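You operate a simulated robot arm through the tools that you are given. There is no shell and no other tool.

You run a simulated robot arm. Do the job below in one go: nothing can be reset, and whatever is moved stays where it is left.

Task
Switch the cell box off, move the stud board's plug from socket C to B, then run the box again.
Fine: slider to 0 before the lever goes off or on; lever on again, slider to RUN; leave the other plugs and the relay keys.

Only the result counts: the job must be done as asked and must still hold three seconds after the hand-in. Knocking over, shifting, dropping, spilling or breaking anything else fails it.

Robot
A 6-joint arm with a four-finger gripper on a trunk, on a base that drives. Base frame: it is fixed to the floor where the robot stands at the start and does not move with it; the origin is under the middle of the robot, x ahead of it, y to its left, z up. Readings come in m, rad, newtons and seconds.
Its first joint turns from -2.897 to 2.897 rad. Places, roughly: cell box [0.6, -0.1, 0.9]; cell box lever [0.7, -0.1, 1]; cell box slider [0.6, -0.1, 0.9]; relay key eight [0.5, -0.4, 0.9]; relay key five [0.6, -0.6, 0.9]; relay key four [0.6, -0.5, 0.9]; relay key nine [0.5, -0.5, 0.9]; relay key one [0.6, -0.2, 0.9]; relay key seven [0.5, -0.3, 0.9]; relay key six [0.5, -0.2, 0.9]; relay key ten [0.5, -0.6, 0.9]; relay key three [0.6, -0.4, 0.9]; relay key two [0.6, -0.3, 0.9]; stud board [0.6, 0.2, 0.9]. Payload 3.67 kg.
The TCP is the grasp point between the finger pads, 0.028 m short of the fingertips. In the tool frame z runs along the fingers and y along their closing line. Largest opening 0.112 m; the body of the gripper starts 0.073 m behind the TCP.
Orientation is told as [roll, pitch, yaw] about the base's x, y, z axes, in that order, counted from this pose: with the fingers straight down and closing along the base's y, the tool's x points along the base's -x, its y along +y and its z along -z.

Tools
- The arm moves only by the tool apply_moves. Its argument "series" is a list of rows, each a list of 3 entries, a list of its own where there are three numbers: the shift along the base's x, y, z in m, then the turn, a rotation vector about the base's x, y, z in rad, then the finger opening in m, from 0 to 0.112. In form: [[[x, y, z], [rx, ry, rz], grip], ...]. A call has 1 to 20 rows; each row is the pose to reach, as a shift and turn from the pose commanded when the call began. Each row takes 0.2 s and may step no farther than 0.05 m and 0.15 rad from the row before; otherwise, or with a gripper value out of range, the whole call is refused. A pose out of reach is approached as far as the arm can. The call stops where the force on the tool passes 80 N (or 10 N more than at its start, if that is more) or the arm is blocked; 0.2 s more then pass. The fingers move at their own pace and stop on an object; they squeeze with about 26 N. The grip force told is the motor's: it shows also when the fingers shut on nothing. Time passes only in rows, and 0.2 s behind the last, so rows that repeat a pose let the fingers close. The reply holds the time, the measured pose of the TCP, the force on the tool along the base axes, the opening and the grip force, in the units named above and with some noise, with the torque about the TCP (base axes, N m) and any sound that the robot's microphone picked up.
- Cameras (640 x 400 px; columns grow to the right, rows downward): "scene" is now at [0.1084, 0.1878, 1.3383]; the picture's right is [-0.29, -0.96, 0.00], its down [-0.46, 0.14, -0.88] and it looks along [0.84, -0.26, -0.48] (base axes); focal length 230 px, centre (320, 200). "wrist" rides on the gripper at [0.06, -0.018, -0.104] in the tool frame; the picture's right is [0.29, 0.96, 0.00], its down [-0.80, 0.24, -0.55] and it looks along [-0.53, 0.16, 0.83] (tool axes); focal length 234 px, centre (320, 200). There is no depth. A picture from a camera that has moved, and an enlarged one, comes with that camera's place and axes in the base frame and with its lens.
- camera(camera): a new picture of that camera. The clock stands still meanwhile.
- base_move(legs): drives the robot by 1 to 6 legs, each [ahead, left, turn to the left] in m, m and rad, along the robot's own axes; the way and the turn of a leg run together, so that a leg with both is an arc; at most 1.5 m and 3.142 rad a leg. The arm and the cameras ride along, it lands a little off, and it stops where it bumps. It gives what a move gives.
- aim_head(pan, tilt): turns the head with the scene camera to pan (to the left, within 2.496 rad either way) and tilt (down, from -0.506 to 1.204), counted from straight ahead of the robot. It gives what a move gives.
- inspect(camera, box): a new picture of the part [left, top, right, bottom] of that camera's present view, enlarged. The clock stands still meanwhile.
- close_job(): hands the job in; it is judged then, once.

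Nothing tells you exact positions but the pictures and the camera data. Unless the task says otherwise, let go and move clear before handing in.

The tools are called after "Emit:" as a command line: name --argument value ..., lists and objects as JSON in quotes. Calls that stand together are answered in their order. apply_moves: Moves the arm, as the interface text tells. Its arguments: {"type":"object","properties":{"series":{"type":"array","items":{"type":"array"}}},"required":["series"]} The other tools are called the same way: base_move (legs) drives the base; aim_head (pan, tilt) turns the head that bears the scene camera; camera (camera) takes a picture; inspect (camera, box) takes an enlarged picture of a part of a camera's view; close_job () hands the job in.

At the start:

```text
time: 0.0
tool_pos: [0.5082, 0.1899, 1.2628]
ee_rot: [0.0, -0.003, -0.001]
ft_force: [0.5, -0.6, 0.6]
ft_torque: [-0.01, -0.01, -0.03]
finger_gap: 0.1117
gripper_force: 0.0
robot x, y, heading: [0.0031, -0.0018, -0.0]
head pan, tilt: [-0.298, 0.499]
```

scene: 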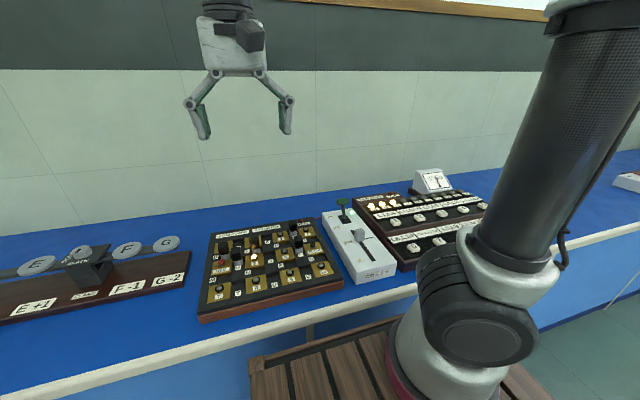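
wrist: 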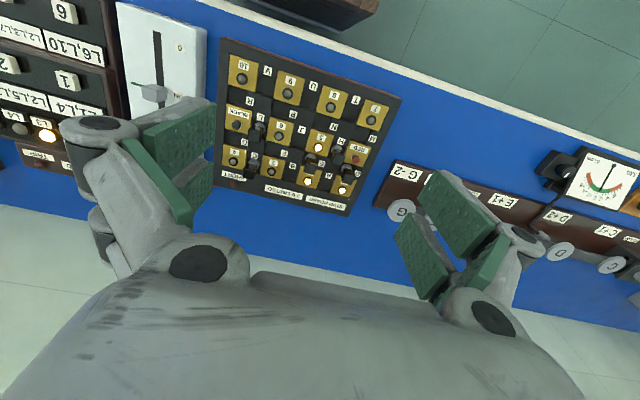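

I see the stud board in the middle with several plugs, the cell box with a slider and lever to its right, and relay keys beyond it. I'll look closer at the board and cell box before moving anything.

Emit:
inspect --camera "scene" --box '[190, 200, 350, 330]'

Emit:
inspect --camera "scene" --box '[310, 180, 430, 290]'

Emit:
inspect --camera "wrist" --box '[200, 30, 410, 220]'

Emit:
inspect --camera "wrist" --box '[100, 0, 220, 120]'

```text
3.08 times, centred on (270, 265) of scene
camera zoom: at [0.1084, 0.1878, 1.3383], right [-0.29, -0.96, 0.0], down [-0.46, 0.14, -0.88], along [0.84, -0.26, -0.48], focal length 709 px, centre (474, 0)
```

zoom: 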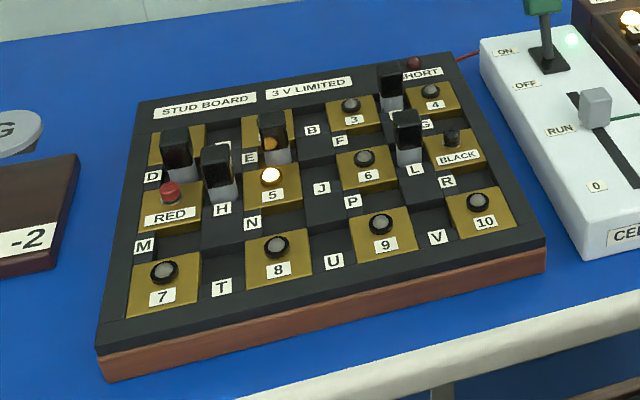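

```text
3.64 times, centred on (370, 235) of scene
camera zoom: at [0.1084, 0.1878, 1.3383], right [-0.29, -0.96, 0.0], down [-0.46, 0.14, -0.88], along [0.84, -0.26, -0.48], focal length 837 px, centre (138, 73)
```

zoom: 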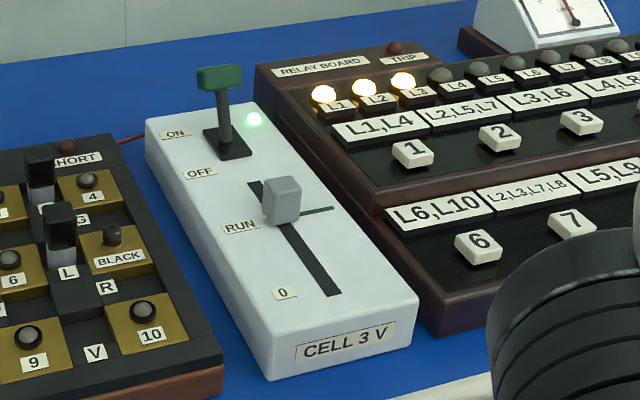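

```text
2.11 times, centred on (305, 125) of wrist
camera zoom: at [0.4475, 0.1718, 1.3665], right [-0.29, 0.96, 0.0], down [0.8, 0.24, 0.55], along [0.53, 0.16, -0.83], focal length 493 px, centre (352, 358)
```

zoom: 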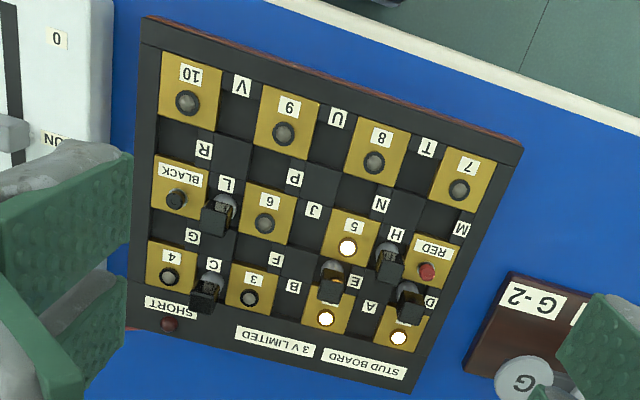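

```text
3.33 times, centred on (160, 60) of wrist
camera zoom: at [0.4475, 0.1718, 1.3665], right [-0.29, 0.96, 0.0], down [0.8, 0.24, 0.55], along [0.53, 0.16, -0.83], focal length 781 px, centre (853, 667)
```

zoom: 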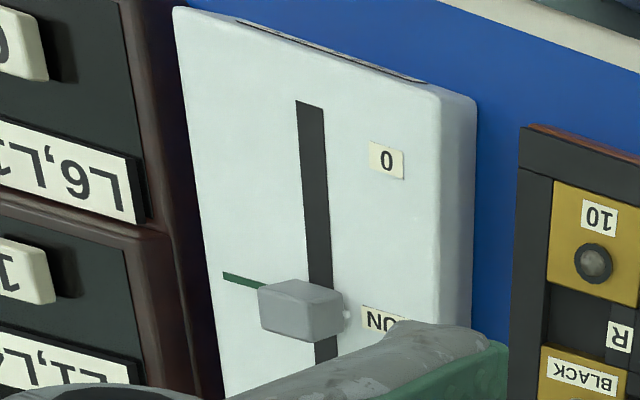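

The board's plugs sit at C, D, E, H and L. The cell box slider is at RUN (x≈0.60) with 0 at x≈0.52, and the lever is ON, leaning away from me. The 0 position is at the inner edge of my reach, so I'll drive back about 0.1 m first.

Emit:
base_move --legs '[[-0.1, 0, 0]]'

```text
time: 1.1
tool_pos: [0.4049, 0.1898, 1.2619]
ee_rot: [-0.001, -0.001, 0.0]
ft_force: [-0.3, -0.7, -0.4]
ft_torque: [0.01, 0.01, -0.01]
finger_gap: 0.1122
gripper_force: 0.0
robot x, y, heading: [-0.1012, -0.0003, -0.002]
head pan, tilt: [-0.298, 0.499]
```

Next I'll bring the hand over the cell box, staying high, for a close wrist view of the slider and lever.

Emit:
apply_moves --series '[[[0.011, -0.04, -0.02], [0, 0, 0], 0.1], [[0.022, -0.08, -0.04], [0, 0, 0], 0.09], [[0.033, -0.12, -0.06], [0, 0, 0], 0.08], [[0.044, -0.16, -0.08], [0, 0, 0], 0.07], [[0.055, -0.2, -0.1], [0, 0, 0], 0.07], [[0.066, -0.24, -0.12], [0, 0, 0], 0.07], [[0.075, -0.277, -0.14], [0, 0, 0], 0.07], [[0.075, -0.277, -0.14], [0, 0, 0], 0.07]]'

Emit:
camera --camera "wrist"

Emit:
camera --camera "scene"

```text
time: 3.0
tool_pos: [0.4813, -0.0877, 1.1215]
ee_rot: [-0.001, 0.001, 0.001]
ft_force: [-0.6, 0.2, 0.2]
ft_torque: [-0.01, 0.01, 0.01]
finger_gap: 0.0699
gripper_force: 0.1
robot x, y, heading: [-0.0991, 0.0004, -0.001]
head pan, tilt: [-0.298, 0.499]
```

```text
taken
camera wrist: at [0.4218, -0.1056, 1.2255], right [-0.29, 0.96, 0.0], down [0.8, 0.24, 0.55], along [0.53, 0.16, -0.83], focal length 234 px, centre (320, 200)
```

wrist: 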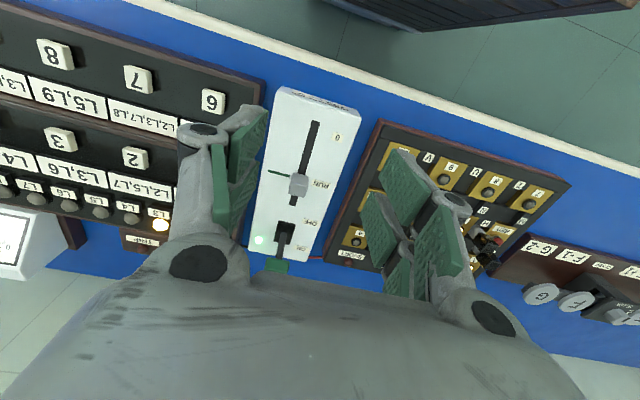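

```text
taken
camera scene: at [0.0072, 0.1877, 1.3383], right [-0.29, -0.96, 0.0], down [-0.46, 0.14, -0.88], along [0.84, -0.26, -0.48], focal length 230 px, centre (320, 200)
```

scene: 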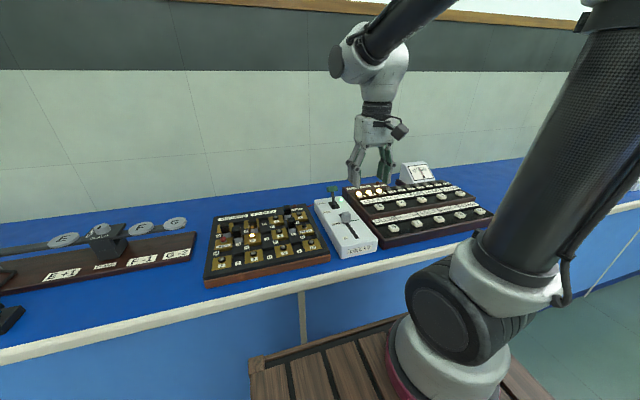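

Emit:
inspect --camera "wrist" --box '[240, 80, 370, 280]'

Emit:
inspect --camera "scene" --box '[300, 175, 390, 265]'

```text
2.00 times, centred on (305, 180) of wrist
camera zoom: at [0.4218, -0.1056, 1.2255], right [-0.29, 0.96, 0.0], down [0.8, 0.24, 0.55], along [0.53, 0.16, -0.83], focal length 468 px, centre (350, 240)
```

zoom: 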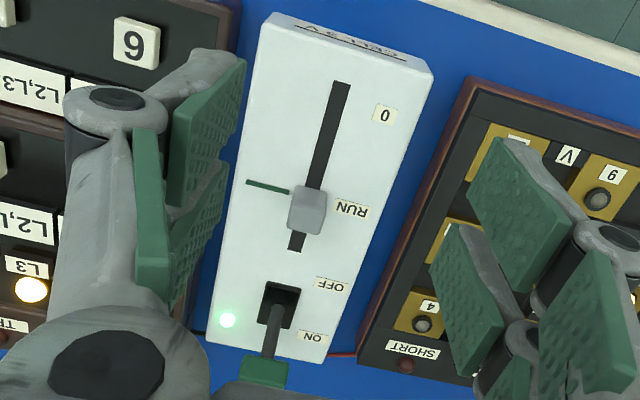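

```text
4.44 times, centred on (345, 220) of scene
camera zoom: at [0.0072, 0.1877, 1.3383], right [-0.29, -0.96, 0.0], down [-0.46, 0.14, -0.88], along [0.84, -0.26, -0.48], focal length 1024 px, centre (209, 111)
```

zoom: 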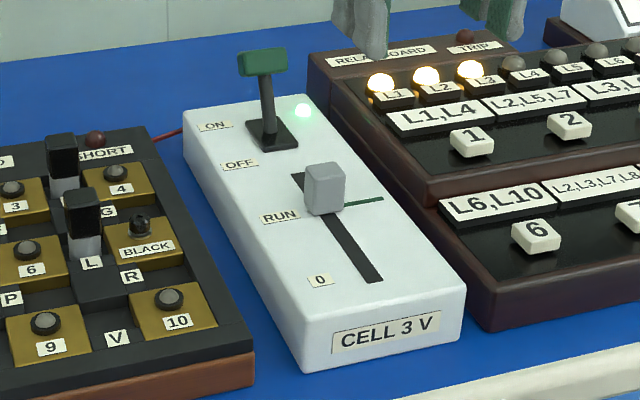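

Emit:
inspect --camera "wrist" --box '[270, 160, 330, 220]'

Emit:
inspect --camera "wrist" --box '[255, 210, 325, 280]'

Emit:
inspect --camera "scene" --box '[320, 180, 370, 230]'

```text
6.67 times, centred on (300, 190) of wrist
camera zoom: at [0.4218, -0.1056, 1.2255], right [-0.29, 0.96, 0.0], down [0.8, 0.24, 0.55], along [0.53, 0.16, -0.83], focal length 1561 px, centre (453, 267)
```

zoom: 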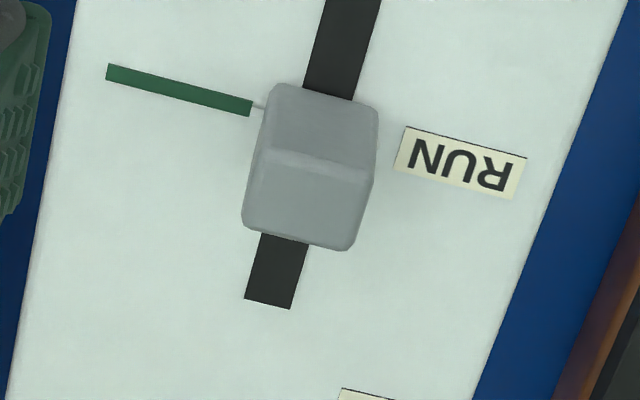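

```text
5.71 times, centred on (290, 245) of wrist
camera zoom: at [0.4218, -0.1056, 1.2255], right [-0.29, 0.96, 0.0], down [0.8, 0.24, 0.55], along [0.53, 0.16, -0.83], focal length 1338 px, centre (491, -57)
```

zoom: 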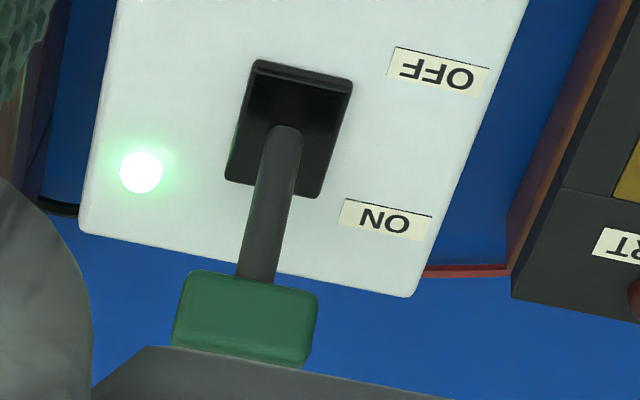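

```text
8.00 times, centred on (345, 205) of scene
camera zoom: at [0.0072, 0.1877, 1.3383], right [-0.29, -0.96, 0.0], down [-0.46, 0.14, -0.88], along [0.84, -0.26, -0.48], focal length 1842 px, centre (120, 160)
```

zoom: 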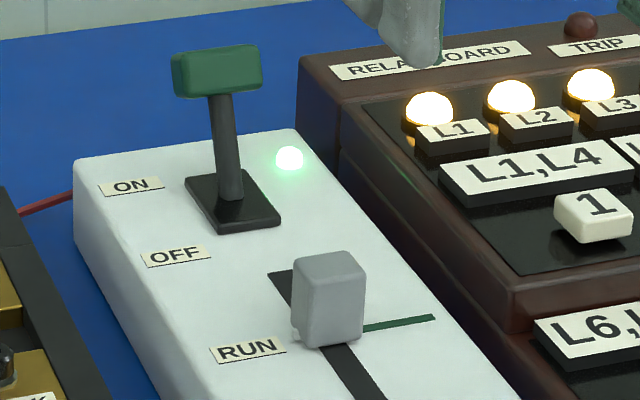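

The slider knob is about 0.025 m wide, centred near (0.601, -0.085) with its top at z≈0.93. The RUN mark is at x≈0.600 and the 0 label at x≈0.520. I'll move above the knob and stop short to check alignment.

Emit:
apply_moves --series '[[[0.04, 0.001, -0.028], [0, 0, 0], 0.06], [[0.08, 0.002, -0.056], [0, 0, 0], 0.055], [[0.12, 0.003, -0.085], [0, 0, 0], 0.055], [[0.12, 0.003, -0.12], [0, 0, 0], 0.055], [[0.12, 0.003, -0.15], [0, 0, 0], 0.055], [[0.12, 0.003, -0.15], [0, 0, 0], 0.055]]'

Emit:
inspect --camera "wrist" --box '[200, 80, 440, 320]'

Emit:
inspect --camera "scene" --box '[300, 150, 400, 250]'

```text
time: 4.3
tool_pos: [0.601, -0.0846, 0.971]
ee_rot: [0.001, -0.001, -0.001]
ft_force: [-1.1, 0.3, -0.1]
ft_torque: [0.02, -0.02, -0.03]
finger_gap: 0.055
gripper_force: 0.0
robot x, y, heading: [-0.1022, -0.0019, -0.002]
head pan, tilt: [-0.298, 0.499]
```

```text
1.67 times, centred on (320, 200) of wrist
camera zoom: at [0.5414, -0.1029, 1.0765], right [-0.29, 0.96, 0.0], down [0.8, 0.24, 0.55], along [0.53, 0.16, -0.83], focal length 390 px, centre (320, 200)
```

zoom: 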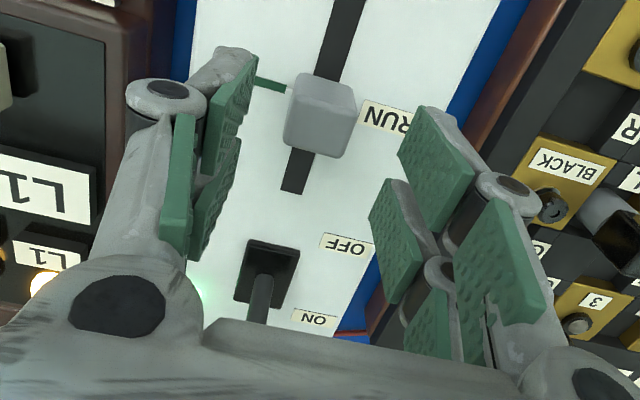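

```text
4.00 times, centred on (350, 200) of scene
camera zoom: at [0.0073, 0.1877, 1.3383], right [-0.29, -0.96, 0.0], down [-0.46, 0.14, -0.88], along [0.84, -0.26, -0.48], focal length 921 px, centre (200, 200)
```

zoom: 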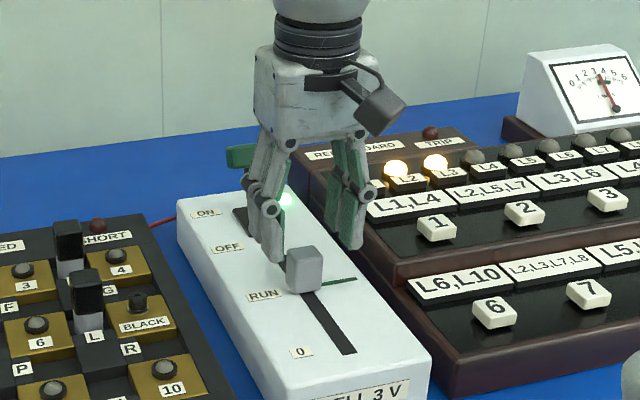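

The fingers are lined up astride the knob. I'll lower, then close on it.

Emit:
apply_moves --series '[[[0, 0, -0.018], [0, 0, 0], 0.055], [[0, 0, -0.035], [0, 0, 0], 0.055], [[0, 0, -0.035], [0, 0, 0], 0.035], [[0, 0, -0.035], [0, 0, 0], 0.02], [[0, 0, -0.035], [0, 0, 0], 0.015], [[0, 0, -0.035], [0, 0, 0], 0.015]]'

Emit:
inspect --camera "scene" --box '[300, 150, 400, 250]'

```text
time: 5.8
tool_pos: [0.6003, -0.0855, 0.9371]
ee_rot: [0.001, 0.001, -0.001]
ft_force: [-1.0, -7.0, -8.0]
ft_torque: [-0.27, -1.29, 0.0]
finger_gap: 0.0255
gripper_force: 44.9
robot x, y, heading: [-0.1036, 0.0022, -0.002]
head pan, tilt: [-0.298, 0.499]
```

```text
4.00 times, centred on (350, 200) of scene
camera zoom: at [0.0075, 0.1874, 1.3384], right [-0.29, -0.96, 0.0], down [-0.46, 0.14, -0.88], along [0.84, -0.26, -0.48], focal length 921 px, centre (200, 200)
```

zoom: 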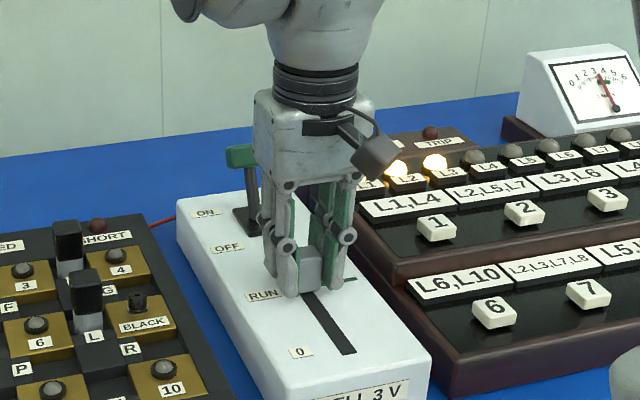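

The knob is gripped (gap 25.5 mm). I'll drag it toward 0.

Emit:
apply_moves --series '[[[-0.012, 0, 0], [0, 0, 0], 0.015], [[-0.024, 0, 0], [0, 0, 0], 0.015], [[-0.036, 0, 0], [0, 0, 0], 0.015], [[-0.048, 0, 0], [0, 0, 0], 0.015], [[-0.06, 0, 0], [0, 0, 0], 0.015], [[-0.072, 0, 0], [0, 0, 0], 0.015], [[-0.081, 0, 0], [0, 0, 0], 0.015], [[-0.081, 0, 0], [0, 0, 0], 0.015]]'

Emit:
inspect --camera "scene" --box '[300, 150, 400, 250]'

```text
time: 7.5
tool_pos: [0.5211, -0.0845, 0.9359]
ee_rot: [0.0, -0.001, 0.001]
ft_force: [11.7, -27.2, 1.3]
ft_torque: [-0.86, 0.59, 0.06]
finger_gap: 0.0257
gripper_force: 44.9
robot x, y, heading: [-0.0981, -0.0013, -0.003]
head pan, tilt: [-0.298, 0.499]
```

```text
4.00 times, centred on (350, 200) of scene
camera zoom: at [0.0078, 0.1867, 1.3384], right [-0.29, -0.96, 0.0], down [-0.46, 0.14, -0.88], along [0.84, -0.26, -0.48], focal length 921 px, centre (200, 200)
```

zoom: 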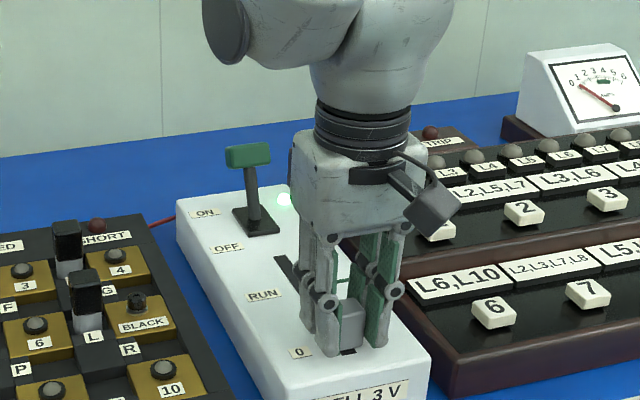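

The slider is at 0 and the meter needle has dropped to 0. I'll release, rise, and look to confirm.

Emit:
apply_moves --series '[[[-0.081, 0, 0], [0, 0, 0], 0.015]]'

```text
refused: row 1 steps farther than a row can; nothing moved
```

That row counted from the old pose and was refused, so nothing moved. Now I'll open, rise and look.

Emit:
apply_moves --series '[[[0, 0, 0], [0, 0, 0], 0.045], [[0, 0, 0], [0, 0, 0], 0.055], [[0, 0, 0.03], [0, 0, 0], 0.055], [[0, 0, 0.07], [0, 0, 0], 0.055], [[0, 0, 0.115], [0, 0, 0], 0.055], [[0, 0, 0.115], [0, 0, 0], 0.055]]'

Emit:
inspect --camera "wrist" --box '[200, 60, 440, 300]'

Emit:
inspect --camera "scene" --box '[300, 150, 400, 250]'

```text
time: 8.9
tool_pos: [0.5193, -0.0833, 1.0517]
ee_rot: [-0.001, 0.0, 0.0]
ft_force: [0.4, 1.2, 0.3]
ft_torque: [0.0, 0.0, 0.01]
finger_gap: 0.0549
gripper_force: 0.1
robot x, y, heading: [-0.1031, -0.0027, 0.003]
head pan, tilt: [-0.298, 0.499]
```

```text
1.67 times, centred on (320, 180) of wrist
camera zoom: at [0.4603, -0.1022, 1.1564], right [-0.29, 0.96, 0.0], down [0.8, 0.24, 0.55], along [0.53, 0.16, -0.83], focal length 390 px, centre (320, 233)
```

zoom: 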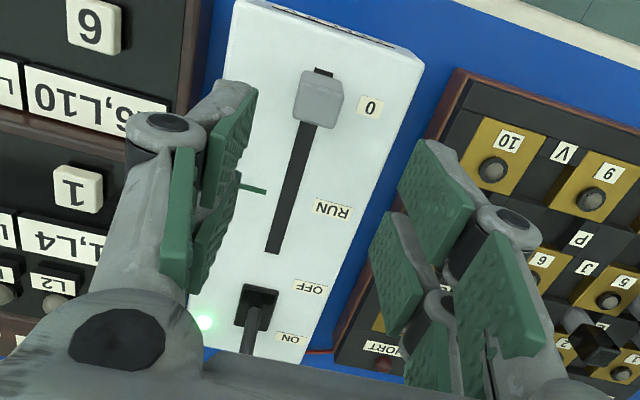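

```text
4.00 times, centred on (350, 200) of scene
camera zoom: at [0.0074, 0.1877, 1.3383], right [-0.29, -0.96, 0.0], down [-0.46, 0.14, -0.88], along [0.84, -0.26, -0.48], focal length 921 px, centre (200, 200)
```

zoom: 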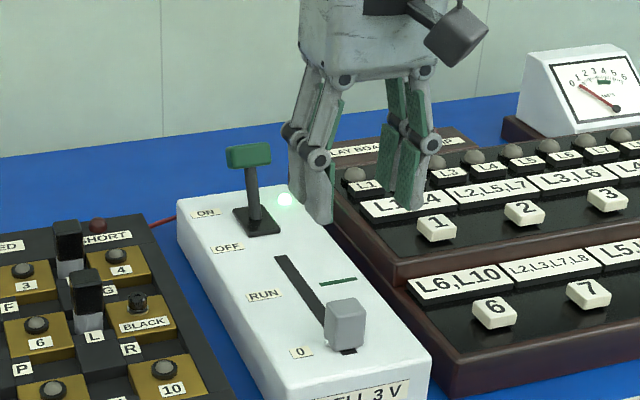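

Emit:
inspect --camera "wrist" --box '[280, 90, 370, 160]'

```text
5.71 times, centred on (325, 125) of wrist
camera zoom: at [0.4603, -0.1022, 1.1564], right [-0.29, 0.96, 0.0], down [0.8, 0.24, 0.55], along [0.53, 0.16, -0.83], focal length 1338 px, centre (291, 629)
```

zoom: 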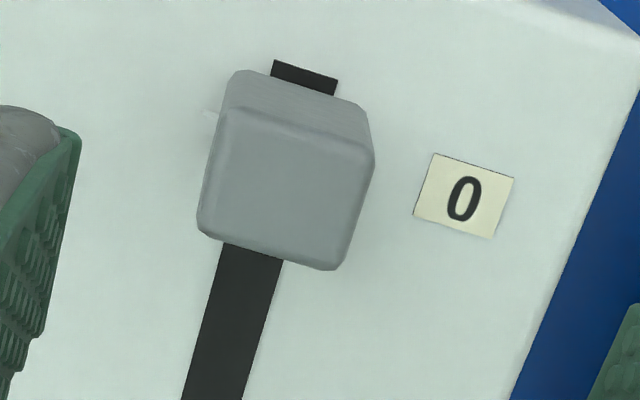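

The slider pointer lines up with 0 (both x≈0.52). Next is the lever, whose knob is around (0.74, -0.084, 0.962). I'll go over and behind it with closed fingers, above its height, then lower on its far side.

Emit:
apply_moves --series '[[[0.045, 0, 0.01], [0, 0, 0], 0.03], [[0.09, 0, 0.02], [0, 0, 0], 0.01], [[0.135, 0, 0.02], [0, 0, 0], 0], [[0.18, 0, 0.02], [0, 0, 0], 0], [[0.225, 0, 0.02], [0, 0, 0], 0], [[0.271, 0, 0.02], [0, 0, 0], 0], [[0.271, 0, 0.02], [0, 0, 0], 0]]'

Emit:
inspect --camera "scene" --box '[290, 130, 390, 230]'

Emit:
camera --camera "wrist"

```text
time: 10.6
tool_pos: [0.7919, -0.0834, 1.07]
ee_rot: [0.0, 0.001, 0.0]
ft_force: [0.1, -0.8, 0.5]
ft_torque: [0.01, 0.04, -0.02]
finger_gap: 0.0
gripper_force: 25.7
robot x, y, heading: [-0.1018, -0.0001, 0.001]
head pan, tilt: [-0.298, 0.499]
```

```text
4.00 times, centred on (340, 180) of scene
camera zoom: at [0.0072, 0.1878, 1.3383], right [-0.29, -0.96, 0.0], down [-0.46, 0.14, -0.88], along [0.84, -0.26, -0.48], focal length 921 px, centre (240, 280)
```

zoom: 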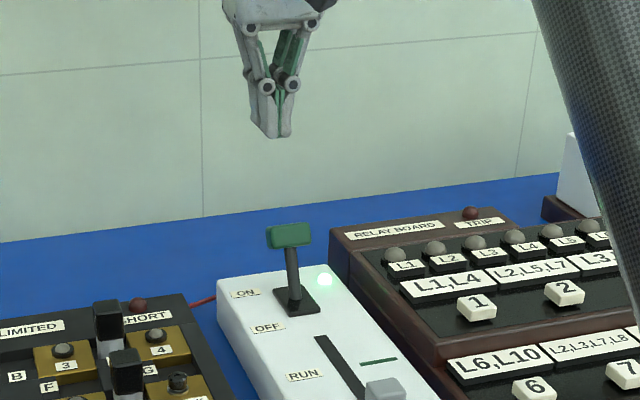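

```text
taken
camera wrist: at [0.7325, -0.1019, 1.1759], right [-0.29, 0.96, 0.0], down [0.8, 0.24, 0.55], along [0.53, 0.16, -0.83], focal length 234 px, centre (320, 200)
```

wrist: 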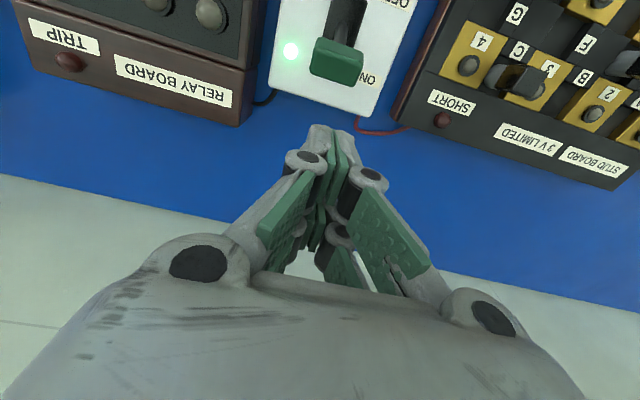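

The lever knob's far face is at x≈0.753, so the fingers at x≈0.79 clear it. I'll lower behind it and then pull it toward me to OFF.

Emit:
apply_moves --series '[[[0, -0.001, -0.04], [0, 0, 0], 0], [[0, -0.001, -0.08], [0, 0, 0], 0], [[0, -0.001, -0.107], [0, 0, 0], 0], [[-0.015, -0.001, -0.107], [0, 0, 0], 0], [[-0.027, -0.001, -0.107], [0, 0, 0], 0], [[-0.037, -0.001, -0.107], [0, 0, 0], 0], [[-0.047, -0.001, -0.107], [0, 0, 0], 0], [[-0.057, -0.001, -0.107], [0, 0, 0], 0], [[-0.067, -0.001, -0.107], [0, 0, 0], 0], [[-0.075, -0.001, -0.107], [0, 0, 0], 0]]'

Emit:
inspect --camera "scene" --box '[290, 130, 390, 230]'

```text
time: 12.8
tool_pos: [0.7268, -0.0852, 0.9706]
ee_rot: [-0.001, -0.032, 0.002]
ft_force: [20.2, 0.5, 1.7]
ft_torque: [0.02, -0.24, -0.05]
finger_gap: 0.0061
gripper_force: 35.4
robot x, y, heading: [-0.0996, -0.0, 0.003]
head pan, tilt: [-0.298, 0.499]
stopped in row 10: the force on the tool passed its limit at 82 N (the readings are from after the stop); the commanded pose is now the measured one
```

```text
4.00 times, centred on (340, 180) of scene
camera zoom: at [0.0093, 0.1878, 1.3383], right [-0.29, -0.96, 0.0], down [-0.46, 0.14, -0.88], along [0.84, -0.26, -0.48], focal length 921 px, centre (240, 280)
```

zoom: 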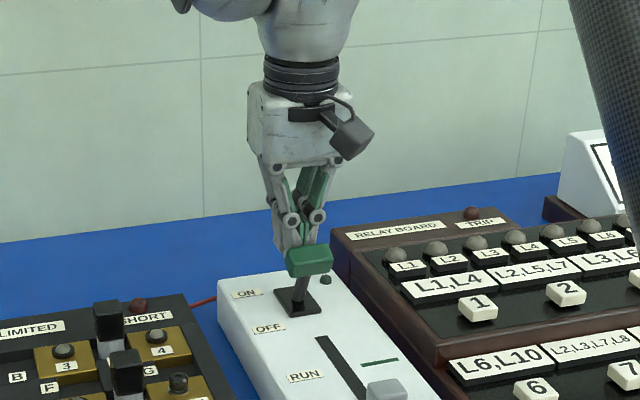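

The lever is over to OFF and its green lamp is out. The fingers were pushed slightly apart, so the lever shaft may be between the tips. I'll open a little, then back away to the far side and rise.

Emit:
apply_moves --series '[[[0, 0, 0], [0, 0, 0], 0.02], [[0.003, 0, 0], [0, 0, 0], 0.03], [[0.02, 0, 0], [0, 0, 0], 0.03], [[0.05, 0, 0], [0, 0, 0], 0.03], [[0.06, 0, 0.03], [0, 0, 0], 0.03], [[0.06, 0, 0.07], [0, 0, 0], 0.03], [[0.06, 0, 0.11], [0, 0, 0], 0.03], [[0.06, 0, 0.11], [0, 0, 0], 0.03]]'

Emit:
inspect --camera "scene" --box '[290, 130, 390, 230]'

Emit:
camera --camera "wrist"

```text
time: 14.6
tool_pos: [0.7836, -0.085, 1.0783]
ee_rot: [0.0, -0.024, 0.002]
ft_force: [-0.1, -0.1, -0.2]
ft_torque: [-0.03, -0.03, 0.03]
finger_gap: 0.0299
gripper_force: 0.0
robot x, y, heading: [-0.0993, 0.0046, 0.002]
head pan, tilt: [-0.298, 0.499]
```

```text
4.00 times, centred on (340, 180) of scene
camera zoom: at [0.0084, 0.1877, 1.3383], right [-0.29, -0.96, 0.0], down [-0.46, 0.14, -0.88], along [0.84, -0.26, -0.48], focal length 921 px, centre (240, 280)
```

zoom: 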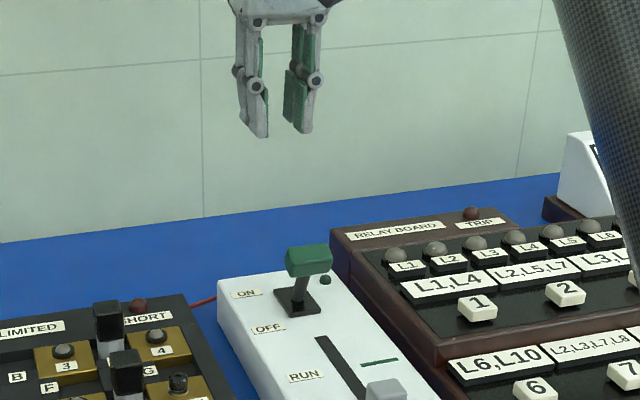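

```text
taken
camera wrist: at [0.7229, -0.1043, 1.1817], right [-0.29, 0.96, -0.01], down [0.78, 0.24, 0.57], along [0.55, 0.16, -0.82], focal length 234 px, centre (320, 200)
```

wrist: 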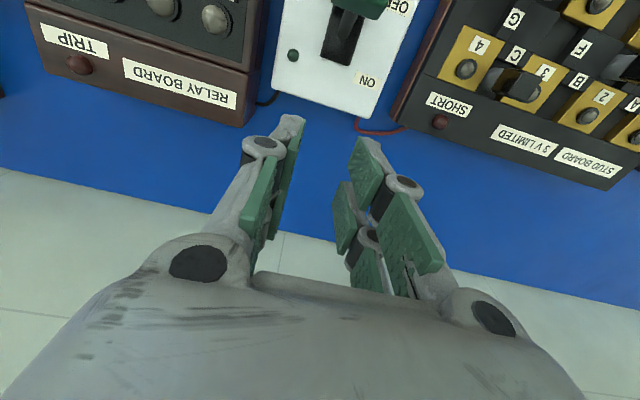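

The lever holds OFF. Now I'll carry the hand over the stud board for a close look at the plug in C and the empty socket B.

Emit:
apply_moves --series '[[[-0.031, 0.031, 0], [0, 0.006, 0], 0.04], [[-0.062, 0.062, 0], [0, 0.012, 0], 0.05], [[-0.093, 0.093, 0], [0, 0.018, 0], 0.06], [[-0.124, 0.124, 0], [0, 0.024, 0], 0.06], [[-0.155, 0.155, 0], [0, 0.024, 0], 0.06], [[-0.186, 0.186, 0], [0, 0.024, 0], 0.06], [[-0.186, 0.186, 0], [0, 0.024, 0], 0.06]]'

Emit:
inspect --camera "wrist" --box '[220, 60, 420, 260]'

Emit:
inspect --camera "scene" --box '[220, 190, 340, 290]'

```text
time: 16.2
tool_pos: [0.6002, 0.1004, 1.0787]
ee_rot: [0.0, 0.001, 0.002]
ft_force: [0.1, -0.2, -0.2]
ft_torque: [0.01, 0.01, 0.02]
finger_gap: 0.0599
gripper_force: 0.1
robot x, y, heading: [-0.1042, 0.0036, -0.001]
head pan, tilt: [-0.298, 0.499]
```

```text
2.00 times, centred on (320, 160) of wrist
camera zoom: at [0.5402, 0.0825, 1.1835], right [-0.29, 0.96, 0.0], down [0.8, 0.24, 0.55], along [0.53, 0.16, -0.83], focal length 468 px, centre (320, 280)
```

zoom: 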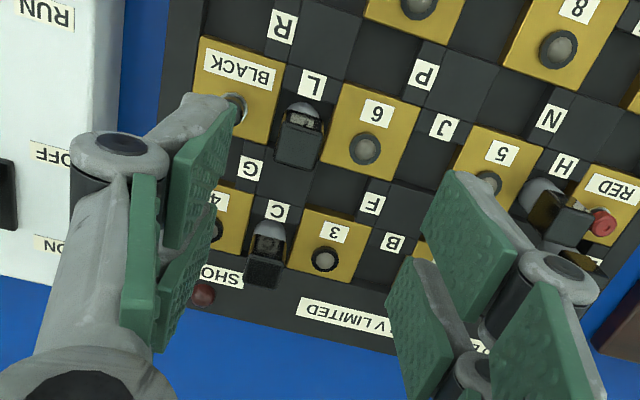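

```text
4.00 times, centred on (280, 240) of scene
camera zoom: at [0.0084, 0.1878, 1.3383], right [-0.29, -0.96, 0.0], down [-0.46, 0.14, -0.88], along [0.84, -0.26, -0.48], focal length 921 px, centre (480, 40)
```

zoom: 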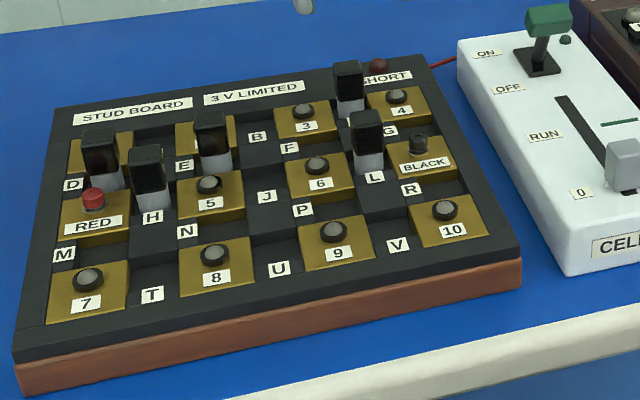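

Emit:
inspect --camera "wrist" --box '[270, 100, 430, 220]'

Emit:
inspect --camera "wrist" --box '[330, 150, 380, 200]'

Emit:
inspect --camera "scene" --box '[265, 200, 335, 250]'

```text
3.33 times, centred on (350, 160) of wrist
camera zoom: at [0.5402, 0.0825, 1.1835], right [-0.29, 0.96, 0.0], down [0.8, 0.24, 0.55], along [0.53, 0.16, -0.83], focal length 781 px, centre (220, 333)
```

zoom: 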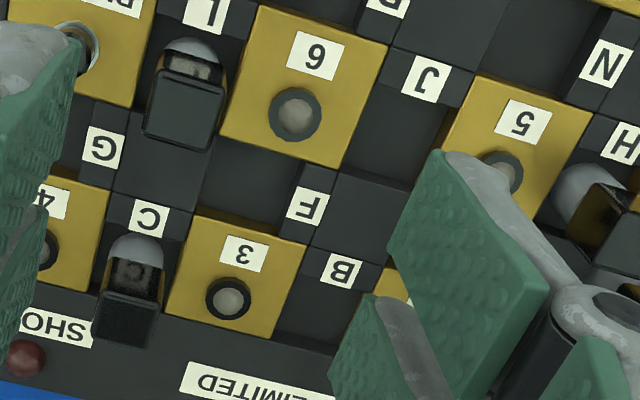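

```text
8.00 times, centred on (355, 175) of wrist
camera zoom: at [0.5402, 0.0825, 1.1835], right [-0.29, 0.96, 0.0], down [0.8, 0.24, 0.55], along [0.53, 0.16, -0.83], focal length 1873 px, centre (40, 400)
```

zoom: 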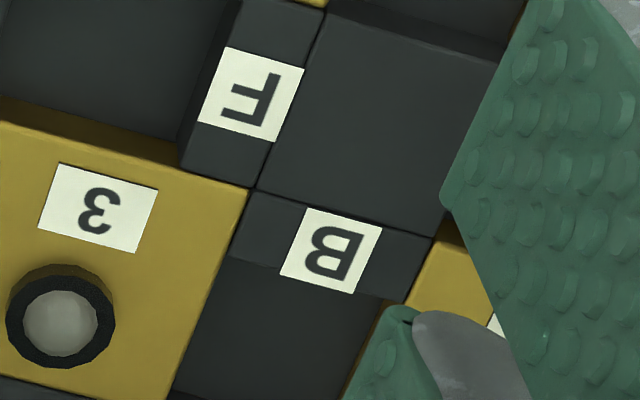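

```text
8.00 times, centred on (300, 225) of scene
camera zoom: at [0.0084, 0.1878, 1.3383], right [-0.29, -0.96, 0.0], down [-0.46, 0.14, -0.88], along [0.84, -0.26, -0.48], focal length 1842 px, centre (480, 0)
```

zoom: 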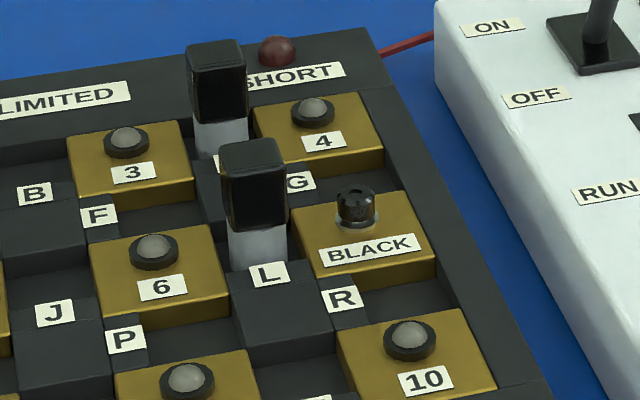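

The plug in C stands at about (0.701, 0.0945) with its top at z≈0.940. B is an identical pocket one pitch (about 0.083 m) toward +y. I'll open wide and shift so C and B are both visible, then measure the pitch more exactly.

Emit:
apply_moves --series '[[[0.0, 0.018, 0.01], [0, 0, 0], 0.09], [[0.0, 0.036, 0.02], [0, 0, 0], 0.112], [[0.0, 0.036, 0.02], [0, 0, 0], 0.112]]'

Emit:
camera --camera "wrist"

Emit:
inspect --camera "wrist" --box '[260, 110, 380, 230]'

```text
time: 17.0
tool_pos: [0.5999, 0.1368, 1.0997]
ee_rot: [-0.001, 0.0, 0.002]
ft_force: [-0.2, 0.7, 0.4]
ft_torque: [0.01, -0.01, -0.01]
finger_gap: 0.1121
gripper_force: 0.0
robot x, y, heading: [-0.1009, -0.0002, -0.0]
head pan, tilt: [-0.298, 0.499]
```

```text
taken
camera wrist: at [0.5397, 0.1189, 1.2038], right [-0.29, 0.96, 0.0], down [0.8, 0.24, 0.55], along [0.53, 0.16, -0.83], focal length 234 px, centre (320, 200)
```

wrist: 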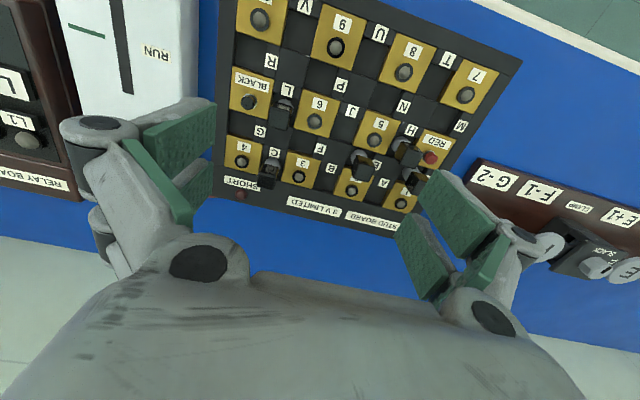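

```text
3.33 times, centred on (320, 170) of wrist
camera zoom: at [0.5397, 0.1189, 1.2038], right [-0.29, 0.96, 0.0], down [0.8, 0.24, 0.55], along [0.53, 0.16, -0.83], focal length 781 px, centre (320, 300)
```

zoom: 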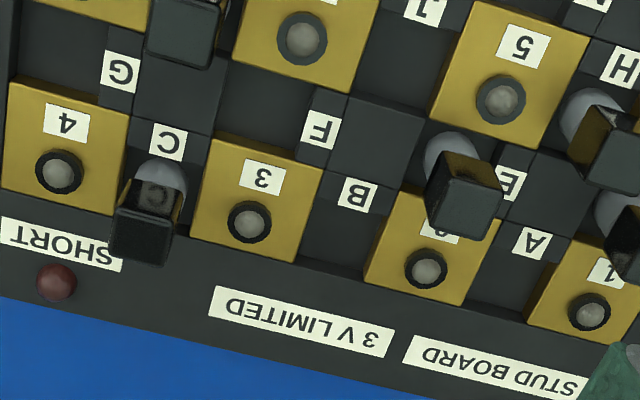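

Emit:
inspect --camera "wrist" --box '[310, 160, 350, 200]'

Emit:
inspect --camera "wrist" --box '[255, 145, 295, 185]'

Emit:
inspect --camera "wrist" --box '[340, 140, 390, 190]'

Emit:
inspect --camera "scene" --box '[255, 200, 325, 250]'

```text
10.00 times, centred on (330, 180) of wrist
camera zoom: at [0.5397, 0.1189, 1.2038], right [-0.29, 0.96, 0.0], down [0.8, 0.24, 0.55], along [0.53, 0.16, -0.83], focal length 2342 px, centre (220, 400)
```

zoom: 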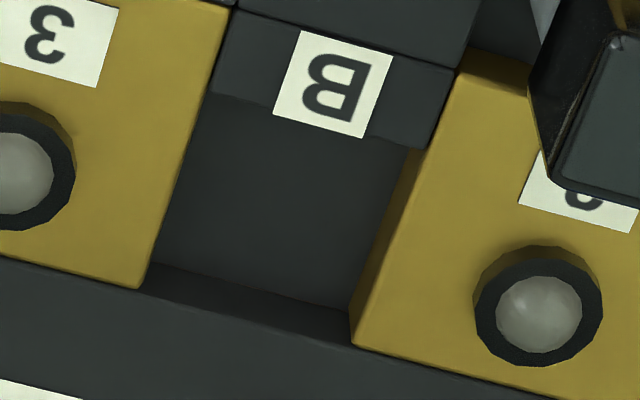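

```text
10.00 times, centred on (275, 165) of wrist
camera zoom: at [0.5397, 0.1189, 1.2038], right [-0.29, 0.96, 0.0], down [0.8, 0.24, 0.55], along [0.53, 0.16, -0.83], focal length 2342 px, centre (770, 550)
```

zoom: 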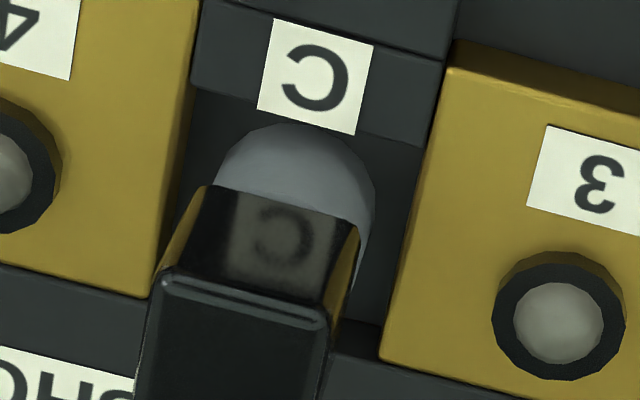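

```text
8.00 times, centred on (365, 165) of wrist
camera zoom: at [0.5397, 0.1189, 1.2038], right [-0.29, 0.96, 0.0], down [0.8, 0.24, 0.55], along [0.53, 0.16, -0.83], focal length 1873 px, centre (-40, 480)
```

zoom: 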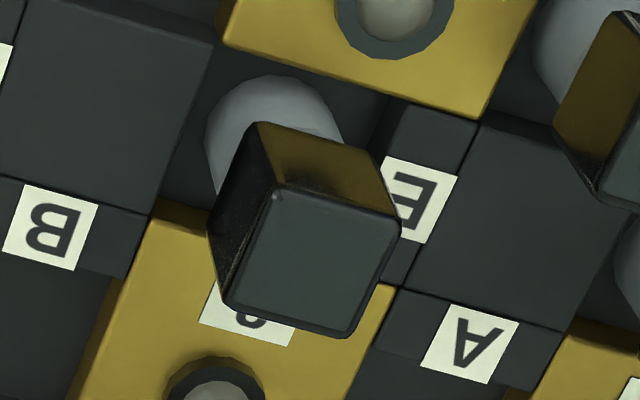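

```text
8.00 times, centred on (290, 225) of scene
camera zoom: at [0.0083, 0.1878, 1.3383], right [-0.29, -0.96, 0.0], down [-0.46, 0.14, -0.88], along [0.84, -0.26, -0.48], focal length 1842 px, centre (560, 0)
```

zoom: 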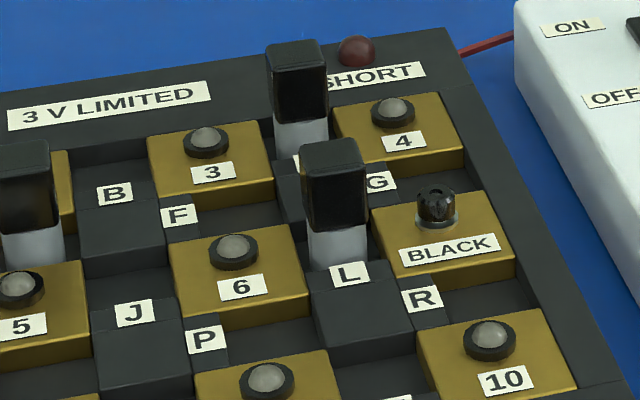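

The studs are at a pitch of about 0.082–0.083 m. The plug is a loose cylinder with a square black handle, standing in a shallow pocket of about 0.034 m, and pocket B is at y≈0.177. I'll move above the plug in C.

Emit:
apply_moves --series '[[[0.034, -0.014, -0.027], [0, 0, 0], 0.09], [[0.068, -0.028, -0.054], [0, 0, 0], 0.07], [[0.101, -0.042, -0.08], [0, 0, 0], 0.05], [[0.101, -0.042, -0.12], [0, 0, 0], 0.05], [[0.101, -0.042, -0.12], [0, 0, 0], 0.05]]'

Emit:
inspect --camera "wrist" --box '[240, 80, 400, 240]'

Emit:
inspect --camera "scene" --box '[250, 160, 330, 240]'

```text
time: 18.2
tool_pos: [0.6998, 0.0951, 0.979]
ee_rot: [0.001, -0.001, 0.002]
ft_force: [-0.9, 0.3, 0.3]
ft_torque: [-0.04, 0.01, -0.01]
finger_gap: 0.0498
gripper_force: 0.1
robot x, y, heading: [-0.0991, 0.0015, -0.005]
head pan, tilt: [-0.298, 0.499]
```

```text
2.50 times, centred on (320, 160) of wrist
camera zoom: at [0.6398, 0.0759, 1.0838], right [-0.29, 0.96, 0.0], down [0.8, 0.24, 0.55], along [0.53, 0.16, -0.83], focal length 585 px, centre (320, 300)
```

zoom: 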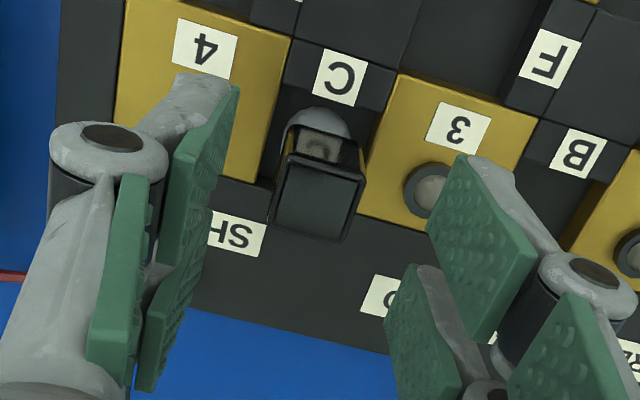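

```text
5.00 times, centred on (290, 200) of scene
camera zoom: at [0.0083, 0.1878, 1.3383], right [-0.29, -0.96, 0.0], down [-0.46, 0.14, -0.88], along [0.84, -0.26, -0.48], focal length 1152 px, centre (470, 200)
```

zoom: 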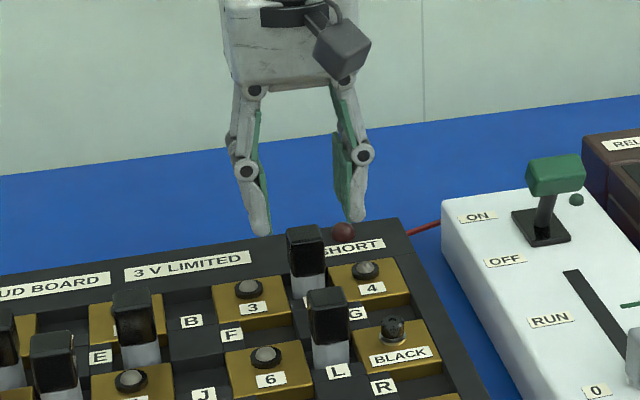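

The plug's top measures at (0.7005, 0.0935), nearly under the hand. I'll lower so the tips stay just above the studs, then close on the handle.

Emit:
apply_moves --series '[[[0.0, -0.001, -0.02], [0, 0, 0], 0.05], [[0.0, -0.001, -0.043], [0, 0, 0], 0.05], [[0.0, -0.001, -0.043], [0, 0, 0], 0.035], [[0.0, -0.001, -0.043], [0, 0, 0], 0.02], [[0.0, -0.001, -0.043], [0, 0, 0], 0.014], [[0.0, -0.001, -0.043], [0, 0, 0], 0.014]]'

Emit:
inspect --camera "scene" --box '[250, 160, 330, 240]'

Emit:
inspect --camera "wrist" --box '[240, 80, 400, 240]'

```text
time: 19.6
tool_pos: [0.6991, 0.094, 0.9358]
ee_rot: [0.001, 0.0, 0.001]
ft_force: [-1.0, 0.0, -0.6]
ft_torque: [-0.02, 0.02, 0.0]
finger_gap: 0.024
gripper_force: 26.0
robot x, y, heading: [-0.0972, 0.0001, -0.001]
head pan, tilt: [-0.298, 0.499]
```

```text
5.00 times, centred on (290, 200) of scene
camera zoom: at [0.0084, 0.1878, 1.3383], right [-0.29, -0.96, 0.0], down [-0.46, 0.14, -0.88], along [0.84, -0.26, -0.48], focal length 1152 px, centre (470, 200)
```

zoom: 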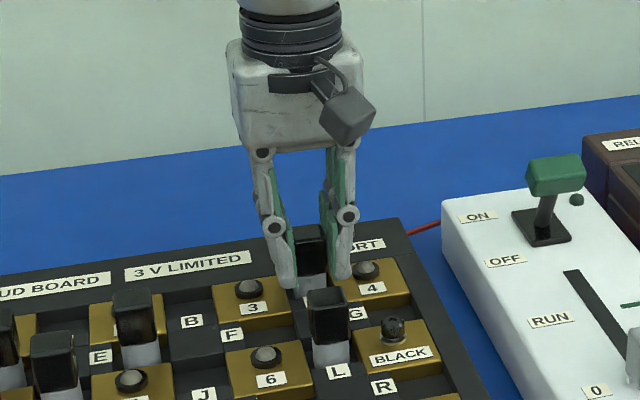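

```text
2.50 times, centred on (320, 160) of wrist
camera zoom: at [0.6395, 0.075, 1.041], right [-0.29, 0.96, 0.0], down [0.8, 0.24, 0.55], along [0.53, 0.16, -0.83], focal length 585 px, centre (320, 300)
```

zoom: 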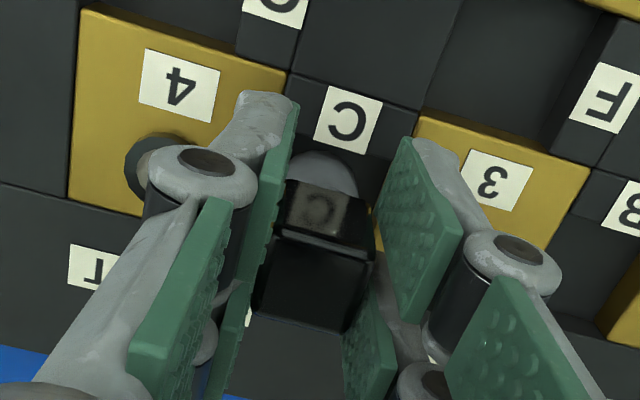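

The plug is gripped (gap 24 mm). I'll lift it straight up gently.

Emit:
apply_moves --series '[[[0.0, 0, 0.006], [0, 0, 0], 0.014], [[0.0, 0, 0.014], [0, 0, 0], 0.014], [[0.0, 0, 0.024], [0, 0, 0], 0.014], [[0.0, 0, 0.036], [0, 0, 0], 0.014], [[0.0, 0, 0.05], [0, 0, 0], 0.014], [[0.0, 0, 0.05], [0, 0, 0], 0.014]]'

Emit:
inspect --camera "scene" --box '[250, 160, 330, 240]'

Emit:
inspect --camera "wrist" --box '[240, 80, 400, 240]'

```text
time: 21.0
tool_pos: [0.6995, 0.0942, 0.9861]
ee_rot: [0.0, 0.0, 0.002]
ft_force: [0.1, -0.5, -1.4]
ft_torque: [0.0, -0.01, 0.0]
finger_gap: 0.0239
gripper_force: 26.2
robot x, y, heading: [-0.0992, -0.0005, 0.003]
head pan, tilt: [-0.298, 0.499]
```

```text
5.00 times, centred on (290, 200) of scene
camera zoom: at [0.0084, 0.1878, 1.3383], right [-0.29, -0.96, 0.0], down [-0.46, 0.14, -0.88], along [0.84, -0.26, -0.48], focal length 1152 px, centre (470, 200)
```

zoom: 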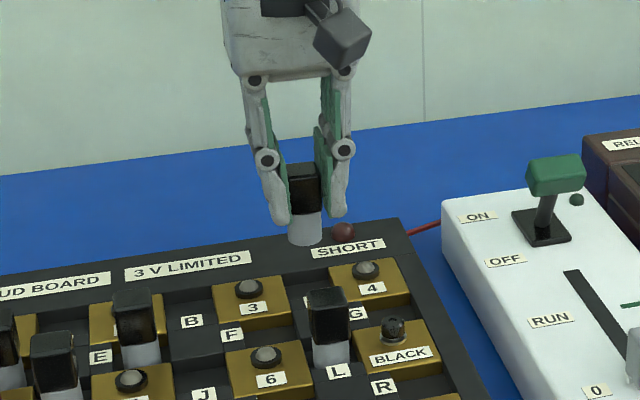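

```text
2.50 times, centred on (320, 160) of wrist
camera zoom: at [0.6398, 0.0754, 1.0903], right [-0.29, 0.96, 0.0], down [0.8, 0.24, 0.55], along [0.53, 0.16, -0.83], focal length 585 px, centre (320, 300)
```

zoom: 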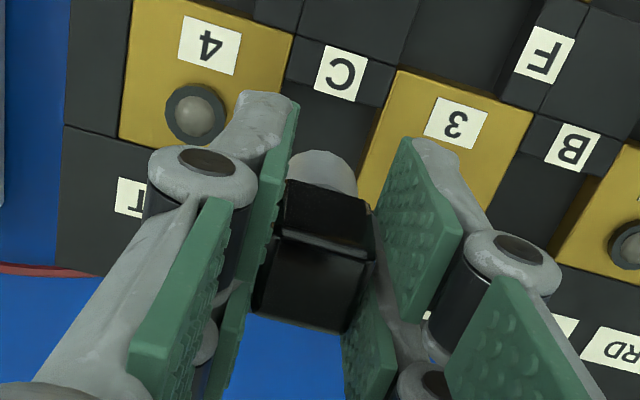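

The plug is out and held firmly. I'll carry it about 0.083 m to above socket B and check the alignment before lowering.

Emit:
apply_moves --series '[[[0.0, 0.02, 0], [0, 0, 0], 0.014], [[0.0, 0.042, 0], [0, 0, 0], 0.014], [[0.0, 0.064, 0], [0, 0, 0], 0.014], [[0.0, 0.083, 0], [0, 0, 0], 0.014], [[0.0, 0.083, 0], [0, 0, 0], 0.014]]'

Emit:
inspect --camera "scene" --box '[240, 160, 320, 240]'

Emit:
inspect --camera "wrist" --box '[240, 80, 400, 240]'

```text
time: 22.2
tool_pos: [0.699, 0.1771, 0.9859]
ee_rot: [0.001, 0.002, 0.002]
ft_force: [0.4, -0.5, -1.1]
ft_torque: [0.01, -0.03, -0.02]
finger_gap: 0.0236
gripper_force: 26.4
robot x, y, heading: [-0.0989, 0.001, -0.003]
head pan, tilt: [-0.298, 0.499]
```

```text
5.00 times, centred on (280, 200) of scene
camera zoom: at [0.0083, 0.1878, 1.3383], right [-0.29, -0.96, 0.0], down [-0.46, 0.14, -0.88], along [0.84, -0.26, -0.48], focal length 1152 px, centre (520, 200)
```

zoom: 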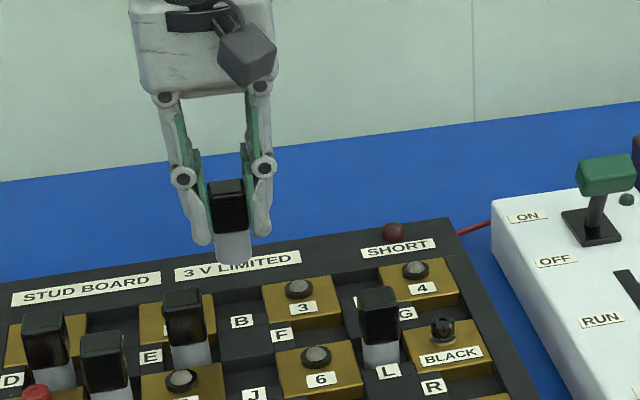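

```text
2.50 times, centred on (320, 160) of wrist
camera zoom: at [0.6397, 0.1585, 1.0899], right [-0.29, 0.96, 0.0], down [0.8, 0.24, 0.55], along [0.53, 0.16, -0.83], focal length 585 px, centre (320, 300)
```

zoom: 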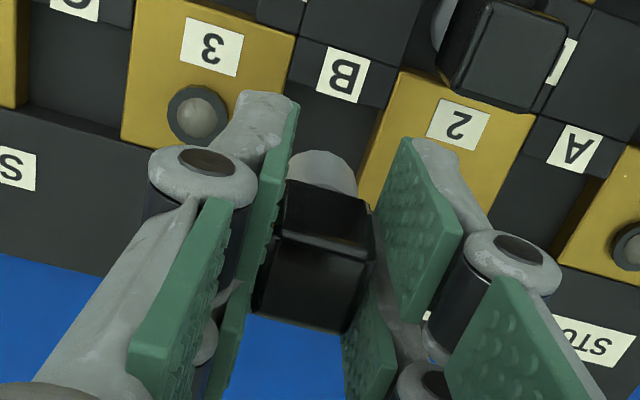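

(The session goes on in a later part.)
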